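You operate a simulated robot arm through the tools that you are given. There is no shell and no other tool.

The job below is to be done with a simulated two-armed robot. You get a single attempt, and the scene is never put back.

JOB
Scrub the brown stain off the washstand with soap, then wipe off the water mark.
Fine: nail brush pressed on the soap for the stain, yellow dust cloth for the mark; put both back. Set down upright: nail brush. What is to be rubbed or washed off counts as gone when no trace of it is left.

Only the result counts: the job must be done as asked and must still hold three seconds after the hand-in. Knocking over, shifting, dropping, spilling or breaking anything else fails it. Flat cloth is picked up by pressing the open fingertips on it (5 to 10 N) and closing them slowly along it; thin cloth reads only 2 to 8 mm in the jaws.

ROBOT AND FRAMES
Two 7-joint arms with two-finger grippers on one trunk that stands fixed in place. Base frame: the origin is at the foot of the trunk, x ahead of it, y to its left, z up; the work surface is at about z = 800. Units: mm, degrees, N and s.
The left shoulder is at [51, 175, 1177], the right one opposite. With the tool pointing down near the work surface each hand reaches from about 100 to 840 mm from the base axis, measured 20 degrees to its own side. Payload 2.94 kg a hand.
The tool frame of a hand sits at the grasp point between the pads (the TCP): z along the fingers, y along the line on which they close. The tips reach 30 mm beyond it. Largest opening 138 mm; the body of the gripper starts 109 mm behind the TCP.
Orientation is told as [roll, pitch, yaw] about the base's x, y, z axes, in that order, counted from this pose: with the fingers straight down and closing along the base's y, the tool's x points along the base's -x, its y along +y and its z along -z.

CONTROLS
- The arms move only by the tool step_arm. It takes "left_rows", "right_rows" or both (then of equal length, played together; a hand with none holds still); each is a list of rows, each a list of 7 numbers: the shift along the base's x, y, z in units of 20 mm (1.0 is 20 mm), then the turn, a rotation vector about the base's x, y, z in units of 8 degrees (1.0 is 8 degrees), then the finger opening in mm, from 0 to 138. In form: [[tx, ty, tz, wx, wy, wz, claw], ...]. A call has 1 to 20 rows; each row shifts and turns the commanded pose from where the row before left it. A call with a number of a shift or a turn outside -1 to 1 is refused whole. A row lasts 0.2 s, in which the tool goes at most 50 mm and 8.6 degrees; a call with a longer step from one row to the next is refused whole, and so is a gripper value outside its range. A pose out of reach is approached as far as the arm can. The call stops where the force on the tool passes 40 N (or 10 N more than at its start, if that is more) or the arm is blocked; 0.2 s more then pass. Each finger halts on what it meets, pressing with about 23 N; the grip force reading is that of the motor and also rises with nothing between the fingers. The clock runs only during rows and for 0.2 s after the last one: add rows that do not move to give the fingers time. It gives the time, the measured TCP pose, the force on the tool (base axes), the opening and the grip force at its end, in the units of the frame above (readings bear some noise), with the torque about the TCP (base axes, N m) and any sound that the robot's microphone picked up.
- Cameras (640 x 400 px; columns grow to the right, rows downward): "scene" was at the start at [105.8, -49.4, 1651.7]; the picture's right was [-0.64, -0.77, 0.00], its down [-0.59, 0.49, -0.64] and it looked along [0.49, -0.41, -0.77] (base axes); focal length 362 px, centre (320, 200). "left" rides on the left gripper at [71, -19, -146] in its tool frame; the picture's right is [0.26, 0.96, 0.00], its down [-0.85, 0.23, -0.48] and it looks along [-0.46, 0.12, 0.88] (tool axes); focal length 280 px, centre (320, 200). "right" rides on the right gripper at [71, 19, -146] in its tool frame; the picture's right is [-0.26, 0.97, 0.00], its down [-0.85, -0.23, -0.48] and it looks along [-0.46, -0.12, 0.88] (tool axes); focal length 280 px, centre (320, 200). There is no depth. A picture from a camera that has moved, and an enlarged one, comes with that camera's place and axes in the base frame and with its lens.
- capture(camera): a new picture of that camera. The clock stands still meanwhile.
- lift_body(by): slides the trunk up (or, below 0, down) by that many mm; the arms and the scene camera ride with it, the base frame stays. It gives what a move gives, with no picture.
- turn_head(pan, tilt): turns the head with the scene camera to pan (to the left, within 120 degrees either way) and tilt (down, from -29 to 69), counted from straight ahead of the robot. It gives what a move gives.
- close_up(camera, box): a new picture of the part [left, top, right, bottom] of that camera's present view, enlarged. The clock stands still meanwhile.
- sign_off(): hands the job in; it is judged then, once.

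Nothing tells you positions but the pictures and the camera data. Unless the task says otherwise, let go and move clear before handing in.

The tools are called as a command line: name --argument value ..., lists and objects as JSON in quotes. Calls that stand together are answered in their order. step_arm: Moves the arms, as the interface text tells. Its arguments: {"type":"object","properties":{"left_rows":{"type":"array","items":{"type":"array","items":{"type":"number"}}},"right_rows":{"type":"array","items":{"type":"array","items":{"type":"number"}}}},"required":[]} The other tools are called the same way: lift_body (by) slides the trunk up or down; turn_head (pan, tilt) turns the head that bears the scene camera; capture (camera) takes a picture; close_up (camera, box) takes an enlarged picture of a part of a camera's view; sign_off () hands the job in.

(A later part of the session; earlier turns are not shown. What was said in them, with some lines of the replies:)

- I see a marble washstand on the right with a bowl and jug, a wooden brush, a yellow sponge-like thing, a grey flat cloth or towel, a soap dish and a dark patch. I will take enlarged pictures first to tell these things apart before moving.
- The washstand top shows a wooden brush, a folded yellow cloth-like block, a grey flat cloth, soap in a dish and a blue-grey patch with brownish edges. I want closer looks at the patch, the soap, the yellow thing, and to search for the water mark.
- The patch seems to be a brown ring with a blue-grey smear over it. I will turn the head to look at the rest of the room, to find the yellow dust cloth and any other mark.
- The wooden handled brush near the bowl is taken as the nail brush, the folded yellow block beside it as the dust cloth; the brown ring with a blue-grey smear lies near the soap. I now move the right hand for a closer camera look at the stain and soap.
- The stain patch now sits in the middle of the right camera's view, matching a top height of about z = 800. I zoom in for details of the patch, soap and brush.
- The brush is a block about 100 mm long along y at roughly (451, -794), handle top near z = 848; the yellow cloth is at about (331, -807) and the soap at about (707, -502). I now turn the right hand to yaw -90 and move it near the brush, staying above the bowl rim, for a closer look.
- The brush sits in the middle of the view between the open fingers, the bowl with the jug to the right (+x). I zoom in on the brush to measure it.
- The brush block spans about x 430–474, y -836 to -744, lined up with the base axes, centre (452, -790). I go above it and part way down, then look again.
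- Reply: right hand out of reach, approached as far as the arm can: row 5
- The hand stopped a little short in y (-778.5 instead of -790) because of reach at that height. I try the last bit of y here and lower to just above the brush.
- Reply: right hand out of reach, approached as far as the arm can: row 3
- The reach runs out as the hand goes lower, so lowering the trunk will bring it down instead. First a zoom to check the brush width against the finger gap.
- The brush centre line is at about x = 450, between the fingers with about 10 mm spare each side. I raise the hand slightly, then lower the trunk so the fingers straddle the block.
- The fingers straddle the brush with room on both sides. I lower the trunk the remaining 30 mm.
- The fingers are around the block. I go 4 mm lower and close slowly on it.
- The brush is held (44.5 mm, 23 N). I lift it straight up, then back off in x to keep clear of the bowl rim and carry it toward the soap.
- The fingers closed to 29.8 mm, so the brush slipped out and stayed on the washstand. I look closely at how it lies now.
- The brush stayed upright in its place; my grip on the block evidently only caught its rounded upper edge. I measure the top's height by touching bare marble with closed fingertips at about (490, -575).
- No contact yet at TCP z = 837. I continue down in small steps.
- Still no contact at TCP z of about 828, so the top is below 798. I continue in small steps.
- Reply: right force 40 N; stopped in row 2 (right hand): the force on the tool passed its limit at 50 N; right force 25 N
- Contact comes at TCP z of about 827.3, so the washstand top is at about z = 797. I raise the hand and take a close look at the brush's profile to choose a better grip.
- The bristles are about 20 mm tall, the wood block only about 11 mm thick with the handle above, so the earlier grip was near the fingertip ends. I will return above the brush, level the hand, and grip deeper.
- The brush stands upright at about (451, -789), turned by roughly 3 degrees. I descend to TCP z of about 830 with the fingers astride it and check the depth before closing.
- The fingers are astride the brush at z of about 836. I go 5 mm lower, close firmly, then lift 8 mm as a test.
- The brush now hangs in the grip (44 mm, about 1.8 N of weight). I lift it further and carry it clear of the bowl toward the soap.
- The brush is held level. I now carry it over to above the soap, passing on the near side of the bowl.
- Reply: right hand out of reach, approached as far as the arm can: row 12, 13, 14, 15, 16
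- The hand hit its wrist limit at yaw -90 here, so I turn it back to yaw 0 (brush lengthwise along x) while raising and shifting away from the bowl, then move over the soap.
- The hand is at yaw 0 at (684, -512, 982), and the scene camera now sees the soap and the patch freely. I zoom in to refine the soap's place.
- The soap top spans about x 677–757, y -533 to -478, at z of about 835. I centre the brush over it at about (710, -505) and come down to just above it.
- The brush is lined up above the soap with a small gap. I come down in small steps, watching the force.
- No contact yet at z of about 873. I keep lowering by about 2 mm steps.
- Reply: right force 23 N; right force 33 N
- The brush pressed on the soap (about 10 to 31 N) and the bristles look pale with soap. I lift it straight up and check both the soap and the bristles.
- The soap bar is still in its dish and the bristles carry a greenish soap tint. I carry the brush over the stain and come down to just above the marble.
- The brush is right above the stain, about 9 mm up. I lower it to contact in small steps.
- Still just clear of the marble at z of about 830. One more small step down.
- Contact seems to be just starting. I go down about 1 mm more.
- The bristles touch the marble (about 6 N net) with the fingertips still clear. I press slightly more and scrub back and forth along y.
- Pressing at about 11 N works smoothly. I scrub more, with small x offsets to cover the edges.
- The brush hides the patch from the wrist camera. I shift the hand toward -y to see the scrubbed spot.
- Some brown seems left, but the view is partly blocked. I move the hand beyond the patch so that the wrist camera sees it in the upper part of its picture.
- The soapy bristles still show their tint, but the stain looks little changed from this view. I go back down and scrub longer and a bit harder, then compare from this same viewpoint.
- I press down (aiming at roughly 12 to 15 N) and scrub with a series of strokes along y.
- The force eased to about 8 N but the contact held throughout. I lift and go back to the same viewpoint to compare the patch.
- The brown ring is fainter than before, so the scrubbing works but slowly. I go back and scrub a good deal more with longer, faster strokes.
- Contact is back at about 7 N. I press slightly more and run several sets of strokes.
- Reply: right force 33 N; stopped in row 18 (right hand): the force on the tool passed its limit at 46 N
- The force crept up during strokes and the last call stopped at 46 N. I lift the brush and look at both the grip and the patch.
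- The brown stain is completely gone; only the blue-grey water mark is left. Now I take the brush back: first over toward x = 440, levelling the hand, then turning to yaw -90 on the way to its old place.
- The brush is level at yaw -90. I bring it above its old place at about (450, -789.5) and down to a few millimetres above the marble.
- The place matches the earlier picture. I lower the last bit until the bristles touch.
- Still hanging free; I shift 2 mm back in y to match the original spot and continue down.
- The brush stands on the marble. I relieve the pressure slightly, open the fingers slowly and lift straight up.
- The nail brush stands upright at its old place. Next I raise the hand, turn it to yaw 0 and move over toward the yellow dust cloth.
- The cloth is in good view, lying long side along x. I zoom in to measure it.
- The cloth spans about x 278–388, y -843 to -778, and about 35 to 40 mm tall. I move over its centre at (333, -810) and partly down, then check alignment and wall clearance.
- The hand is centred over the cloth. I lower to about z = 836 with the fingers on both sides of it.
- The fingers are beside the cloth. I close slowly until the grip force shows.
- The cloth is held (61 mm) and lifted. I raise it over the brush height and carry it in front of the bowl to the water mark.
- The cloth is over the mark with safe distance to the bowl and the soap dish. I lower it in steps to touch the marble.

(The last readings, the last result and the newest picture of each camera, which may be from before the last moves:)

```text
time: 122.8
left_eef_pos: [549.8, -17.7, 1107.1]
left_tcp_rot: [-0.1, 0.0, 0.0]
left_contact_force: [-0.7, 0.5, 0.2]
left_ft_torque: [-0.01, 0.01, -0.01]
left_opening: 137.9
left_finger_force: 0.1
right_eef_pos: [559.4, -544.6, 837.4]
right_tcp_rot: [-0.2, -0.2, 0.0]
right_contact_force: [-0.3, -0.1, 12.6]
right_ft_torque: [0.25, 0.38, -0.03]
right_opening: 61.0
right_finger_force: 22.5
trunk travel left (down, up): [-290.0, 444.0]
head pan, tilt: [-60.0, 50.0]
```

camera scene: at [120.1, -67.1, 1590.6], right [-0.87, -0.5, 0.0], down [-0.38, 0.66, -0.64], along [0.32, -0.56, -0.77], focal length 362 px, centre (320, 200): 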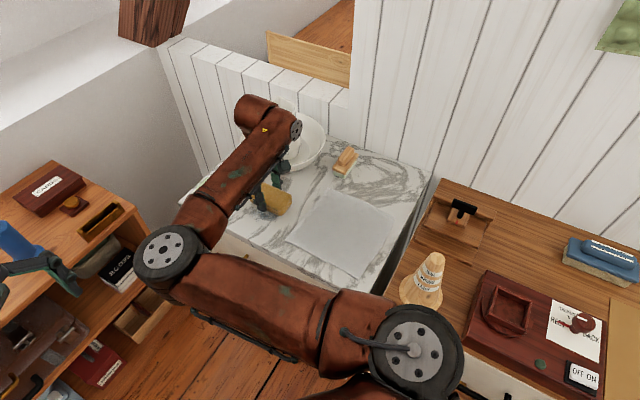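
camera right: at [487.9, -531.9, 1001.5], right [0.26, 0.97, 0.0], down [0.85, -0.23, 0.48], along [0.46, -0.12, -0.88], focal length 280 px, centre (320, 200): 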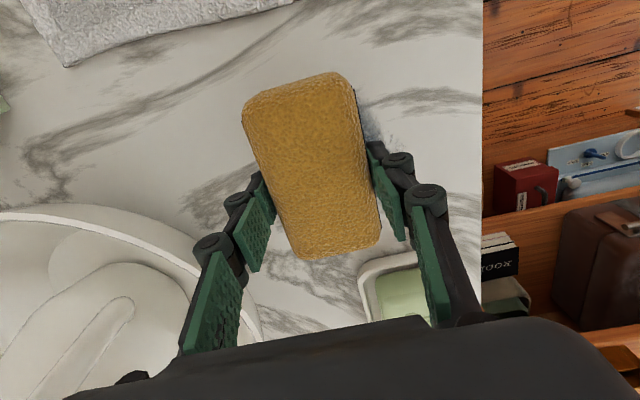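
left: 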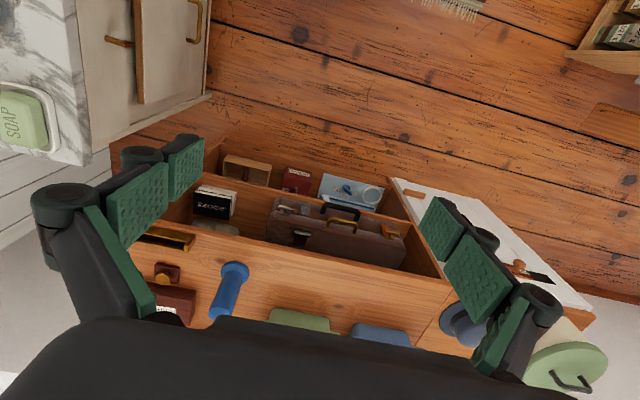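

The cloth presses with about 12 N. I ease it a touch and wipe back and forth along y.

step_arm --right_rows '[[0, 0.5, 0.02, 0, 0, 0, 40], [0, 0.6, 0, 0, 0, 0, 40], [0, 0.6, 0, 0, 0, 0, 40], [0, 0.6, 0, 0, 0, 0, 40], [0, -0.6, 0, 0, 0, 0, 40], [0, -0.6, 0, 0, 0, 0, 40], [0, -0.6, 0, 0, 0, 0, 40], [0, -0.5, 0, 0, 0, 0, 40], [0, 0.5, 0, 0, 0, 0, 40], [0, 0.6, 0, 0, 0, 0, 40], [0, 0.6, 0, 0, 0, 0, 40], [0, 0.6, 0, 0, 0, 0, 40], [0, -0.6, 0, 0, 0, 0, 40], [0, -0.6, 0, 0, 0, 0, 40], [0, -0.6, 0, 0, 0, 0, 40], [0, -0.5, 0, 0, 0, 0, 40]]'

close_up --camera "scene" --box '[200, 160, 340, 250]'

capture --camera "right"

```text
time: 126.2
left_eef_pos: [549.5, -17.8, 1107.1]
left_tcp_rot: [0.0, 0.0, 0.0]
left_contact_force: [0.0, -0.1, -0.5]
left_ft_torque: [-0.03, 0.01, -0.02]
left_opening: 138.0
left_finger_force: 0.0
right_eef_pos: [559.0, -542.9, 838.3]
right_tcp_rot: [0.1, 0.0, 0.1]
right_contact_force: [0.1, 3.2, 7.1]
right_ft_torque: [0.29, 0.12, -0.07]
right_opening: 61.4
right_finger_force: 22.9
trunk travel left (down, up): [-290.0, 444.0]
head pan, tilt: [-60.0, 50.0]
```

```text
4.44 times, centred on (270, 205) of scene
camera zoom: at [119.4, -66.3, 1590.7], right [-0.87, -0.5, 0.0], down [-0.38, 0.66, -0.64], along [0.32, -0.56, -0.77], focal length 1607 px, centre (542, 178)
```

zoom: 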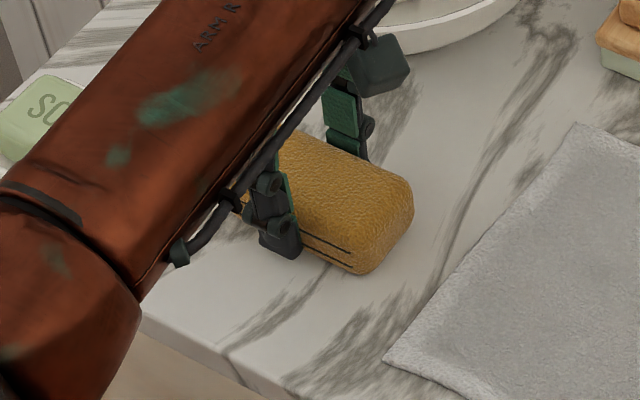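

```text
taken
camera right: at [487.9, -524.7, 982.8], right [0.26, 0.97, 0.0], down [0.85, -0.23, 0.48], along [0.46, -0.12, -0.88], focal length 280 px, centre (320, 200)
```

right: 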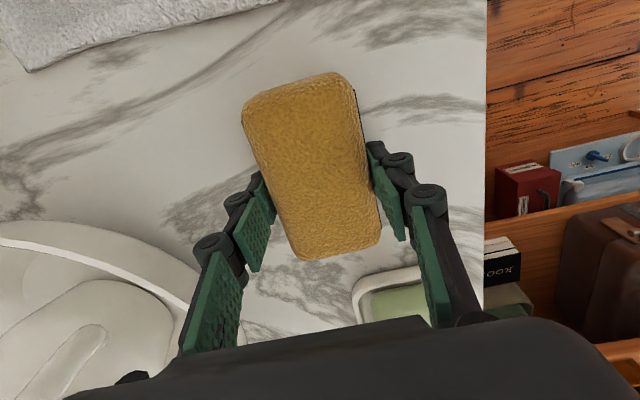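

The visible parts of the mark already look lighter. I wipe more sets with small x offsets.

step_arm --right_rows '[[-0.5, 0.5, -0.02, 0, 0, 0, 40], [0, 0.6, 0, 0, 0, 0, 40], [0, 0.6, 0, 0, 0, 0, 40], [0, 0.6, 0, 0, 0, 0, 40], [0, -0.6, 0, 0, 0, 0, 40], [0, -0.6, 0, 0, 0, 0, 40], [0, -0.6, 0, 0, 0, 0, 40], [0, -0.5, 0, 0, 0, 0, 40], [0.6, 0.5, 0, 0, 0, 0, 40], [0.4, 0.6, 0, 0, 0, 0, 40], [0, 0.6, 0, 0, 0, 0, 40], [0, 0.6, 0, 0, 0, 0, 40], [0, -0.6, 0, 0, 0, 0, 40], [0, -0.6, 0, 0, 0, 0, 40], [0, -0.6, 0, 0, 0, 0, 40], [0, -0.5, 0, 0, 0, 0, 40]]'

step_arm --right_rows '[[-0.5, 0.5, 0, 0, 0, 0, 40], [0, 0.6, 0, 0, 0, 0, 40], [0, 0.6, 0, 0, 0, 0, 40], [0, 0.6, 0, 0, 0, 0, 40], [0, -0.6, 0, 0, 0, 0, 40], [0, -0.6, 0, 0, 0, 0, 40], [0, -0.6, 0, 0, 0, 0, 40], [0, -0.5, 0, 0, 0, 0, 40], [0, 0.5, 0, 0, 0, 0, 40], [0, 0.6, 0, 0, 0, 0, 40], [0, 0.6, 0, 0, 0, 0, 40], [0, 0.6, 0, 0, 0, 0, 40], [0, -0.6, 0, 0, 0, 0, 40], [0, -0.6, 0, 0, 0, 0, 40], [0, -0.6, 0, 0, 0, 0, 40], [0, -0.5, 0, 0, 0, 0, 40]]'

```text
time: 129.6
left_eef_pos: [550.1, -17.6, 1107.0]
left_tcp_rot: [-0.2, 0.0, 0.2]
left_contact_force: [0.4, 0.0, -0.7]
left_ft_torque: [0.0, -0.01, 0.01]
left_opening: 138.2
left_finger_force: 0.1
right_eef_pos: [566.9, -542.3, 836.8]
right_tcp_rot: [0.0, 0.0, 0.0]
right_contact_force: [-0.3, 5.6, 12.5]
right_ft_torque: [0.17, 0.16, -0.15]
right_opening: 61.3
right_finger_force: 22.9
trunk travel left (down, up): [-290.0, 444.0]
head pan, tilt: [-60.0, 50.0]
```

```text
time: 133.0
left_eef_pos: [550.4, -17.6, 1106.7]
left_tcp_rot: [-0.1, 0.0, 0.0]
left_contact_force: [-0.3, 0.2, 0.4]
left_ft_torque: [0.01, -0.04, 0.01]
left_opening: 137.7
left_finger_force: 0.2
right_eef_pos: [558.9, -544.3, 837.1]
right_tcp_rot: [0.0, -0.1, 0.2]
right_contact_force: [0.7, 2.8, 8.1]
right_ft_torque: [0.13, 0.15, -0.14]
right_opening: 61.0
right_finger_force: 23.1
trunk travel left (down, up): [-290.0, 444.0]
head pan, tilt: [-60.0, 50.0]
```

I lift the cloth and go to the earlier viewpoint to check the spot.

step_arm --right_rows '[[0, 0, 0.5, 0, 0, 0, 40], [0, 0, 1, 0, 0, 0, 40], [0, 0.3, 1, 0, 0, 0, 40], [1, 0.3, 1, 0, 0, 0, 40], [1, 0.3, 1, 0, 0, 0, 40], [1, 0.3, 1, 0, 0, 0, 40], [1, 0.15, 0.5, 0, 0, 0, 40], [0.2, 0, 0, 0, 0, 0, 40], [0, 0, 0, 0, 0, 0, 40]]'

capture --camera "right"

close_up --camera "right" --box '[220, 0, 380, 100]'

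close_up --camera "scene" --box '[200, 160, 340, 250]'

```text
time: 135.0
left_eef_pos: [549.4, -20.1, 1107.2]
left_tcp_rot: [0.1, -0.1, 0.0]
left_contact_force: [-0.3, 0.5, -0.1]
left_ft_torque: [-0.01, -0.02, 0.02]
left_opening: 138.1
left_finger_force: 0.1
right_eef_pos: [642.8, -516.8, 953.9]
right_tcp_rot: [0.0, 0.0, 0.1]
right_contact_force: [-0.1, 1.3, -1.4]
right_ft_torque: [0.0, 0.01, -0.01]
right_opening: 61.1
right_finger_force: 22.7
trunk travel left (down, up): [-290.0, 444.0]
head pan, tilt: [-60.0, 50.0]
```

```text
taken
camera right: at [572.2, -499.3, 1099.9], right [0.26, 0.97, 0.0], down [0.85, -0.23, 0.48], along [0.46, -0.12, -0.88], focal length 280 px, centre (320, 200)
```

right: 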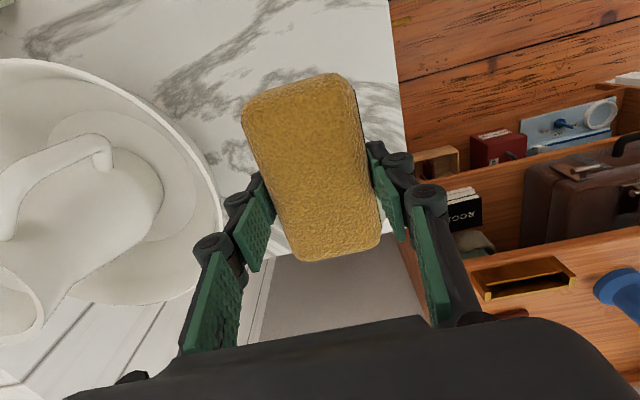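

```text
4.00 times, centred on (300, 50) of right
camera zoom: at [572.2, -499.3, 1099.9], right [0.26, 0.97, 0.0], down [0.85, -0.23, 0.48], along [0.46, -0.12, -0.88], focal length 1122 px, centre (400, 800)
```

zoom: 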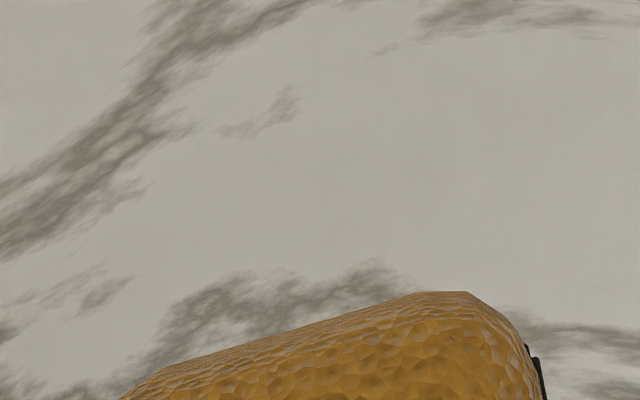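

```text
4.44 times, centred on (270, 205) of scene
camera zoom: at [120.3, -67.4, 1590.5], right [-0.87, -0.5, 0.0], down [-0.38, 0.66, -0.64], along [0.32, -0.56, -0.77], focal length 1607 px, centre (542, 178)
```

zoom: 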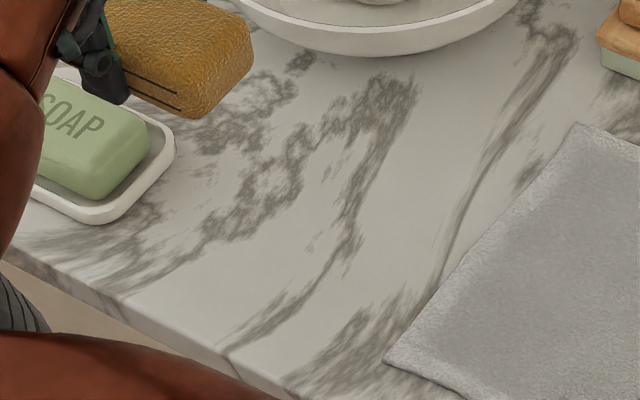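

The spot is clean: only natural marble veins remain. I now carry the dust cloth back along the same path to its old place.

step_arm --right_rows '[[-1, -0.17, -0.13, 0, 0, 0, 40], [-1, -0.17, -0.13, 0, 0, 0, 40], [-1, -0.17, -0.13, 0, 0, 0, 40], [-1, -0.17, -0.13, 0, 0, 0, 40], [-1, -0.17, -0.13, 0, 0, 0, 40], [-1, -0.17, -0.13, 0, 0, 0, 40], [-1, -0.17, -0.13, 0, 0, 0, 40], [-1, -0.17, -0.13, 0, 0, 0, 40], [-1, -0.17, -0.13, 0, 0, 0, 40], [-1, -0.7, 0, 0, 0, 0, 40], [-1, -0.7, 0, 0, 0, 0, 40], [-1, -0.7, 0, 0, 0, 0, 40], [-0.6, -1, 0, 0, 0, 0, 40], [-0.6, -1, 0, 0, 0, 0, 40], [-0.6, -1, 0, 0, 0, 0, 40], [-0.3, -1, 0, 0, 0, 0, 40], [-0.3, -1, 0, 0, 0, 0, 40], [-0.3, -1, 0, 0, 0, 0, 40], [0, 0, 0, 0, 0, 0, 40]]'

capture --camera "right"

close_up --camera "scene" --box '[200, 140, 360, 250]'

```text
time: 139.0
left_eef_pos: [550.6, -18.8, 1107.1]
left_tcp_rot: [0.0, 0.1, 0.1]
left_contact_force: [0.0, 0.0, -0.2]
left_ft_torque: [-0.01, 0.03, -0.03]
left_opening: 137.9
left_finger_force: 0.0
right_eef_pos: [347.8, -711.6, 933.9]
right_tcp_rot: [-0.1, 0.1, 0.1]
right_contact_force: [-0.7, -0.5, -0.9]
right_ft_torque: [-0.02, 0.0, -0.01]
right_opening: 61.1
right_finger_force: 22.5
trunk travel left (down, up): [-290.0, 444.0]
head pan, tilt: [-60.0, 50.0]
```

```text
taken
camera right: at [278.1, -692.7, 1079.6], right [0.26, 0.97, 0.0], down [0.85, -0.23, 0.48], along [0.46, -0.12, -0.88], focal length 280 px, centre (320, 200)
```

right: 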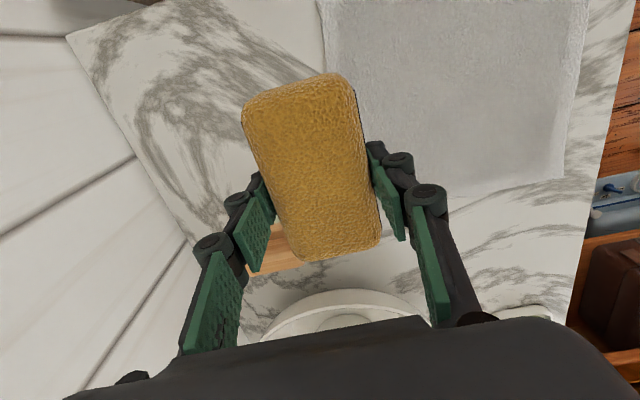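

```text
3.64 times, centred on (280, 195) of scene
camera zoom: at [120.3, -67.0, 1590.6], right [-0.87, -0.5, 0.0], down [-0.38, 0.66, -0.64], along [0.32, -0.56, -0.77], focal length 1314 px, centre (466, 218)
```

zoom: 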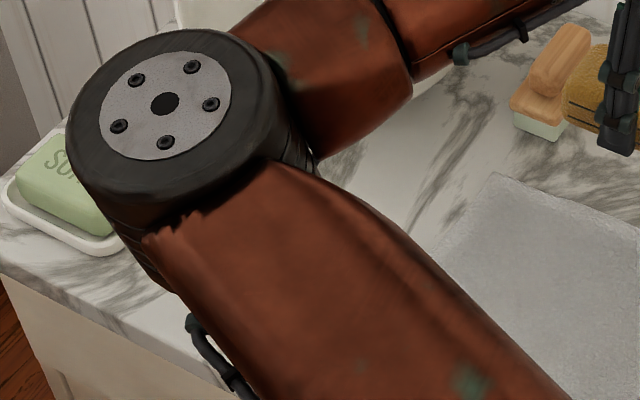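

The cloth is on its way; I move over its original place at (333.5, -810) and descend to just above the marble.

step_arm --right_rows '[[-0.15, -1, 0, 0, 0, 0, 40], [-0.15, -1, 0, 0, 0, 0, 40], [-0.15, -1, 0, 0, 0, 0, 40], [-0.15, -1, 0, 0, 0, 0, 40], [-0.1, -0.92, 0, 0, 0, 0, 40], [0, 0, -1, 0, 0, 0, 40], [0, 0, -1, 0, 0, 0, 40], [0, 0, -1, 0, 0, 0, 40], [0, 0, -1, 0, 0, 0, 40], [0, 0, -0.4, 0, 0, 0, 40], [0, 0, 0, 0, 0, 0, 40]]'

capture --camera "right"

close_up --camera "scene" --box '[320, 80, 460, 210]'

```text
time: 141.4
left_eef_pos: [550.6, -19.9, 1106.5]
left_tcp_rot: [0.0, 0.0, 0.0]
left_contact_force: [0.8, -0.9, -0.1]
left_ft_torque: [0.01, 0.0, 0.02]
left_opening: 138.1
left_finger_force: 0.1
right_eef_pos: [336.0, -808.3, 845.4]
right_tcp_rot: [-0.1, 0.1, 0.1]
right_contact_force: [-0.4, -0.3, -1.1]
right_ft_torque: [-0.02, 0.0, 0.03]
right_opening: 60.9
right_finger_force: 23.0
trunk travel left (down, up): [-290.0, 444.0]
head pan, tilt: [-60.0, 50.0]
```

```text
taken
camera right: at [264.9, -790.0, 990.9], right [0.26, 0.97, 0.0], down [0.85, -0.23, 0.48], along [0.46, -0.12, -0.88], focal length 280 px, centre (320, 200)
```

right: 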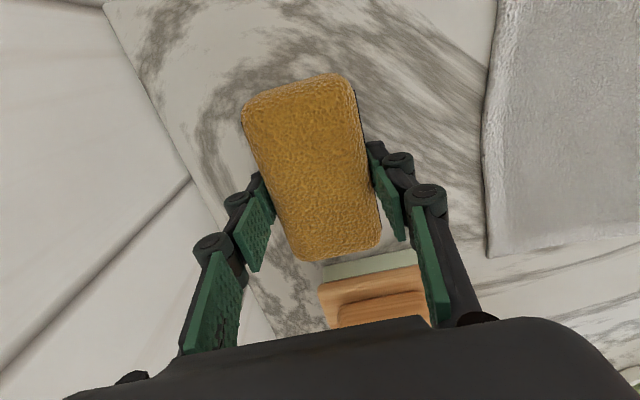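

```text
3.08 times, centred on (390, 145) of scene
camera zoom: at [120.1, -67.9, 1590.6], right [-0.87, -0.5, 0.0], down [-0.38, 0.66, -0.64], along [0.32, -0.56, -0.77], focal length 1112 px, centre (105, 369)
```

zoom: 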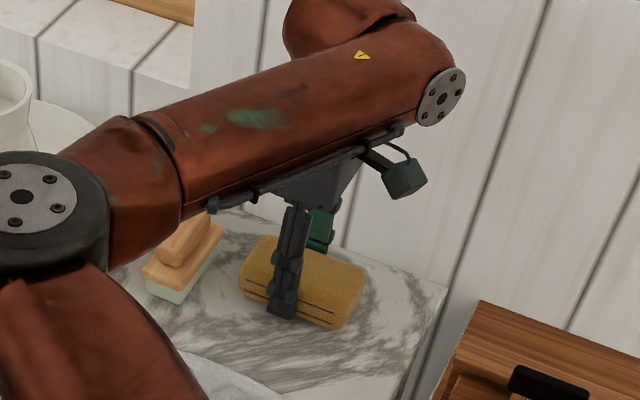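

The position matches the original picture within about 2 mm. I correct that small offset and lower to contact.

step_arm --right_rows '[[-0.1, -0.08, -0.15, 0, 0, 0, 40], [0, 0, -0.15, 0, 0, 0, 40], [0, 0, 0, 0, 0, 0, 40]]'

step_arm --right_rows '[[0, 0, -0.08, 0, 0, 0, 40], [0, 0, 0, 0, 0, 0, 40]]'

```text
time: 142.2
left_eef_pos: [550.5, -18.8, 1106.2]
left_tcp_rot: [0.0, 0.0, 0.1]
left_contact_force: [0.9, 0.1, -0.1]
left_ft_torque: [0.01, 0.03, 0.03]
left_opening: 137.9
left_finger_force: 0.0
right_eef_pos: [332.6, -808.9, 838.7]
right_tcp_rot: [0.0, 0.0, 0.1]
right_contact_force: [0.4, 0.6, -2.1]
right_ft_torque: [0.01, 0.02, 0.03]
right_opening: 61.3
right_finger_force: 23.2
trunk travel left (down, up): [-290.0, 444.0]
head pan, tilt: [-60.0, 50.0]
```

```text
time: 142.8
left_eef_pos: [550.1, -18.3, 1107.0]
left_tcp_rot: [0.0, 0.0, 0.1]
left_contact_force: [-0.4, 0.1, 0.3]
left_ft_torque: [0.01, 0.01, -0.02]
left_opening: 138.1
left_finger_force: 0.0
right_eef_pos: [331.9, -809.2, 838.6]
right_tcp_rot: [0.0, -0.1, 0.2]
right_contact_force: [1.2, -0.1, -1.5]
right_ft_torque: [0.02, -0.01, 0.03]
right_opening: 60.9
right_finger_force: 22.9
trunk travel left (down, up): [-290.0, 444.0]
head pan, tilt: [-60.0, 50.0]
```

step_arm --right_rows '[[0, 0, -0.06, 0, 0, 0, 40], [0, 0, 0, 0, 0, 0, 40]]'

```text
time: 143.4
left_eef_pos: [551.0, -19.0, 1106.8]
left_tcp_rot: [0.0, 0.1, 0.0]
left_contact_force: [-0.2, -1.4, 0.9]
left_ft_torque: [0.0, -0.01, 0.0]
left_opening: 138.1
left_finger_force: 0.0
right_eef_pos: [331.3, -810.5, 836.9]
right_tcp_rot: [0.1, 0.0, 0.1]
right_contact_force: [0.4, -0.8, 0.4]
right_ft_torque: [-0.02, -0.04, 0.02]
right_opening: 61.2
right_finger_force: 22.0
trunk travel left (down, up): [-290.0, 444.0]
head pan, tilt: [-60.0, 50.0]
```

The cloth just touches the marble. I open the fingers slowly and lift straight up.

step_arm --right_rows '[[0, 0, -0.03, 0, 0, 0, 40], [0, 0, 0, 0, 0, 0, 60], [0, 0, 0, 0, 0, 0, 65], [0, 0, 0, 0, 0, 0, 72], [0, 0, 0, 0, 0, 0, 80], [0, 0, 0, 0, 0, 0, 86], [0, 0, 0, 0, 0, 0, 86], [0, 0, 0.5, 0, 0, 0, 86], [0, 0, 1, 0, 0, 0, 86], [0, 0, 1, 0, 0, 0, 86], [0, 0, 1, 0, 0, 0, 86], [0, 0, 1, 0, 0, 0, 86], [0, 0.5, 1, 0, 0, 0, 86], [0, 1, 0.5, 0, 0, 0, 86], [0, 1, 0, 0, 0, 0, 86], [0, 1, 0, 0, 0, 0, 86], [0, 0, 0, 0, 0, 0, 86]]'

capture --camera "right"

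close_up --camera "scene" --box '[310, 100, 450, 210]'

```text
time: 147.0
left_eef_pos: [549.7, -19.5, 1106.9]
left_tcp_rot: [0.0, -0.1, 0.0]
left_contact_force: [-0.3, 0.0, 0.1]
left_ft_torque: [-0.01, 0.02, 0.0]
left_opening: 137.8
left_finger_force: 0.2
right_eef_pos: [332.4, -740.8, 955.1]
right_tcp_rot: [0.0, 0.0, 0.0]
right_contact_force: [-0.1, -0.2, -0.9]
right_ft_torque: [0.01, -0.01, -0.01]
right_opening: 86.1
right_finger_force: 0.1
trunk travel left (down, up): [-290.0, 444.0]
head pan, tilt: [-60.0, 50.0]
```

```text
taken
camera right: at [262.5, -721.8, 1100.3], right [0.26, 0.97, 0.0], down [0.85, -0.23, 0.48], along [0.46, -0.12, -0.88], focal length 280 px, centre (320, 200)
```

right: 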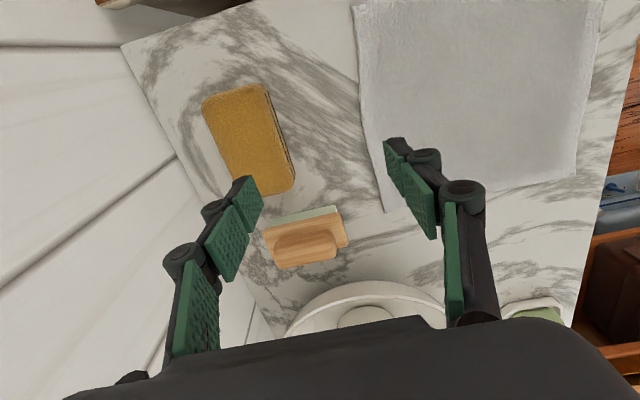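

```text
3.64 times, centred on (380, 155) of scene
camera zoom: at [120.1, -68.4, 1590.5], right [-0.87, -0.5, 0.0], down [-0.38, 0.66, -0.64], along [0.32, -0.56, -0.77], focal length 1314 px, centre (102, 364)
```

zoom: 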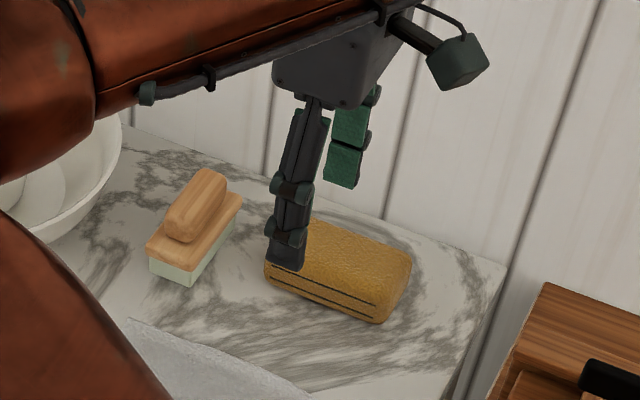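

Both tools are back in place. I move the hand clear to the viewpoint above the former stain for a final check of the whole washstand.

step_arm --right_rows '[[0, 1, 0.8, 0, 0, 0, 100], [0, 1, 0.8, 0, 0, 0, 120], [0.5, 1, 0.6, 0, 0, 0, 138], [0.5, 1, 0, 0, 0, 0, 138], [0.5, 1, 0, 0, 0, 0, 138], [0.5, 1, 0, 0, 0, 0, 138], [0.5, 1, 0, 0, 0, 0, 138], [0.5, 1, 0, 0, 0, 0, 138], [0.5, 1, 0, 0, 0, 0, 138], [0.5, 1, 0, 0, 0, 0, 138], [0.6, 1, 0, 0, 0, 0, 138], [0.6, 1, 0, 0, 0, 0, 138], [0, 0, 0, 0, 0, 0, 138]]'

capture --camera "right"

close_up --camera "right" --box '[250, 130, 400, 230]'

capture --camera "scene"

```text
time: 149.8
left_eef_pos: [550.0, -20.5, 1106.3]
left_tcp_rot: [0.0, 0.1, 0.0]
left_contact_force: [1.3, 0.1, 0.1]
left_ft_torque: [0.01, 0.01, 0.0]
left_opening: 138.1
left_finger_force: 0.1
right_eef_pos: [436.2, -502.0, 1000.8]
right_tcp_rot: [0.0, 0.1, 0.2]
right_contact_force: [0.3, 0.4, -0.5]
right_ft_torque: [-0.01, 0.04, 0.01]
right_opening: 138.1
right_finger_force: 0.0
trunk travel left (down, up): [-290.0, 444.0]
head pan, tilt: [-60.0, 50.0]
```

```text
taken
camera right: at [365.8, -482.8, 1145.9], right [0.26, 0.97, 0.0], down [0.85, -0.23, 0.48], along [0.46, -0.12, -0.88], focal length 280 px, centre (320, 200)
```

right: 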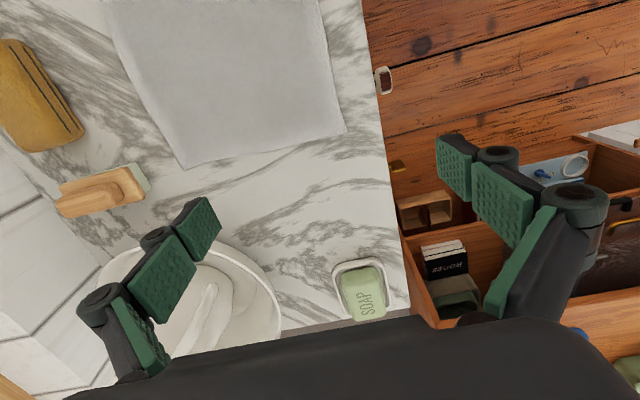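

```text
4.00 times, centred on (325, 180) of right
camera zoom: at [365.8, -482.8, 1145.9], right [0.26, 0.97, 0.0], down [0.85, -0.23, 0.48], along [0.46, -0.12, -0.88], focal length 1122 px, centre (300, 280)
```

zoom: 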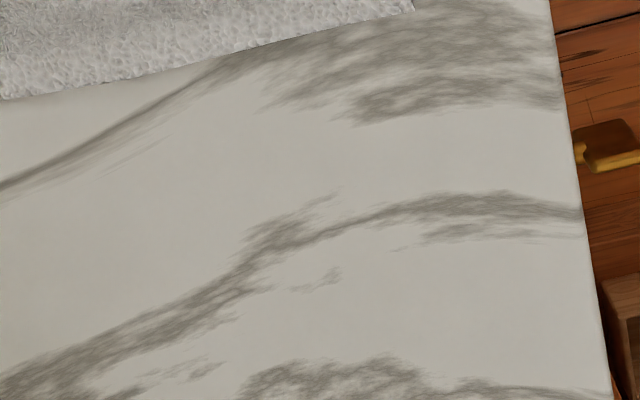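

```text
taken
camera scene: at [119.9, -67.6, 1590.6], right [-0.87, -0.5, 0.0], down [-0.38, 0.66, -0.64], along [0.32, -0.56, -0.77], focal length 362 px, centre (320, 200)
```

scene: 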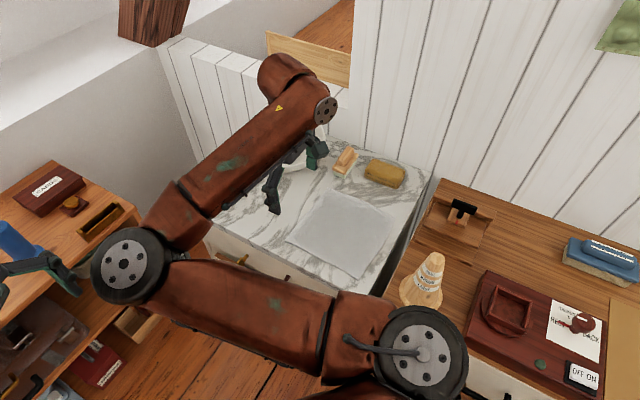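

The marble shows no trace of stain or mark, the nail brush stands upright and the yellow cloth lies in its old place, with soap, bowl and grey cloth undisturbed. Both hands are empty and clear, so I hand the job in.

sign_off

```text
The job is handed in.
```

The brown stain and the water mark are both off the washstand. My last close-up showed only the marble's own veins where they were.

- **Stain:** I pressed the nail brush on the soap and scrubbed until no brown was left. It took several rounds because the stain faded slowly.
- **Water mark:** I wiped it off with the yellow dust cloth, and it came away completely.
- **Put back:** The nail brush stands upright in its old spot and the dust cloth lies in its own, each within a few millimetres of where it started.

Two small things happened along the way. On the first try the brush slipped out of the fingers as I lifted it, but it stayed upright and only shifted slightly. During the last scrubbing strokes the force limit stopped the arm once, with no harm done.

In the final pictures the soap, bowl and grey cloth showed no sign of having moved. Both hands were empty and clear when I handed the job in.
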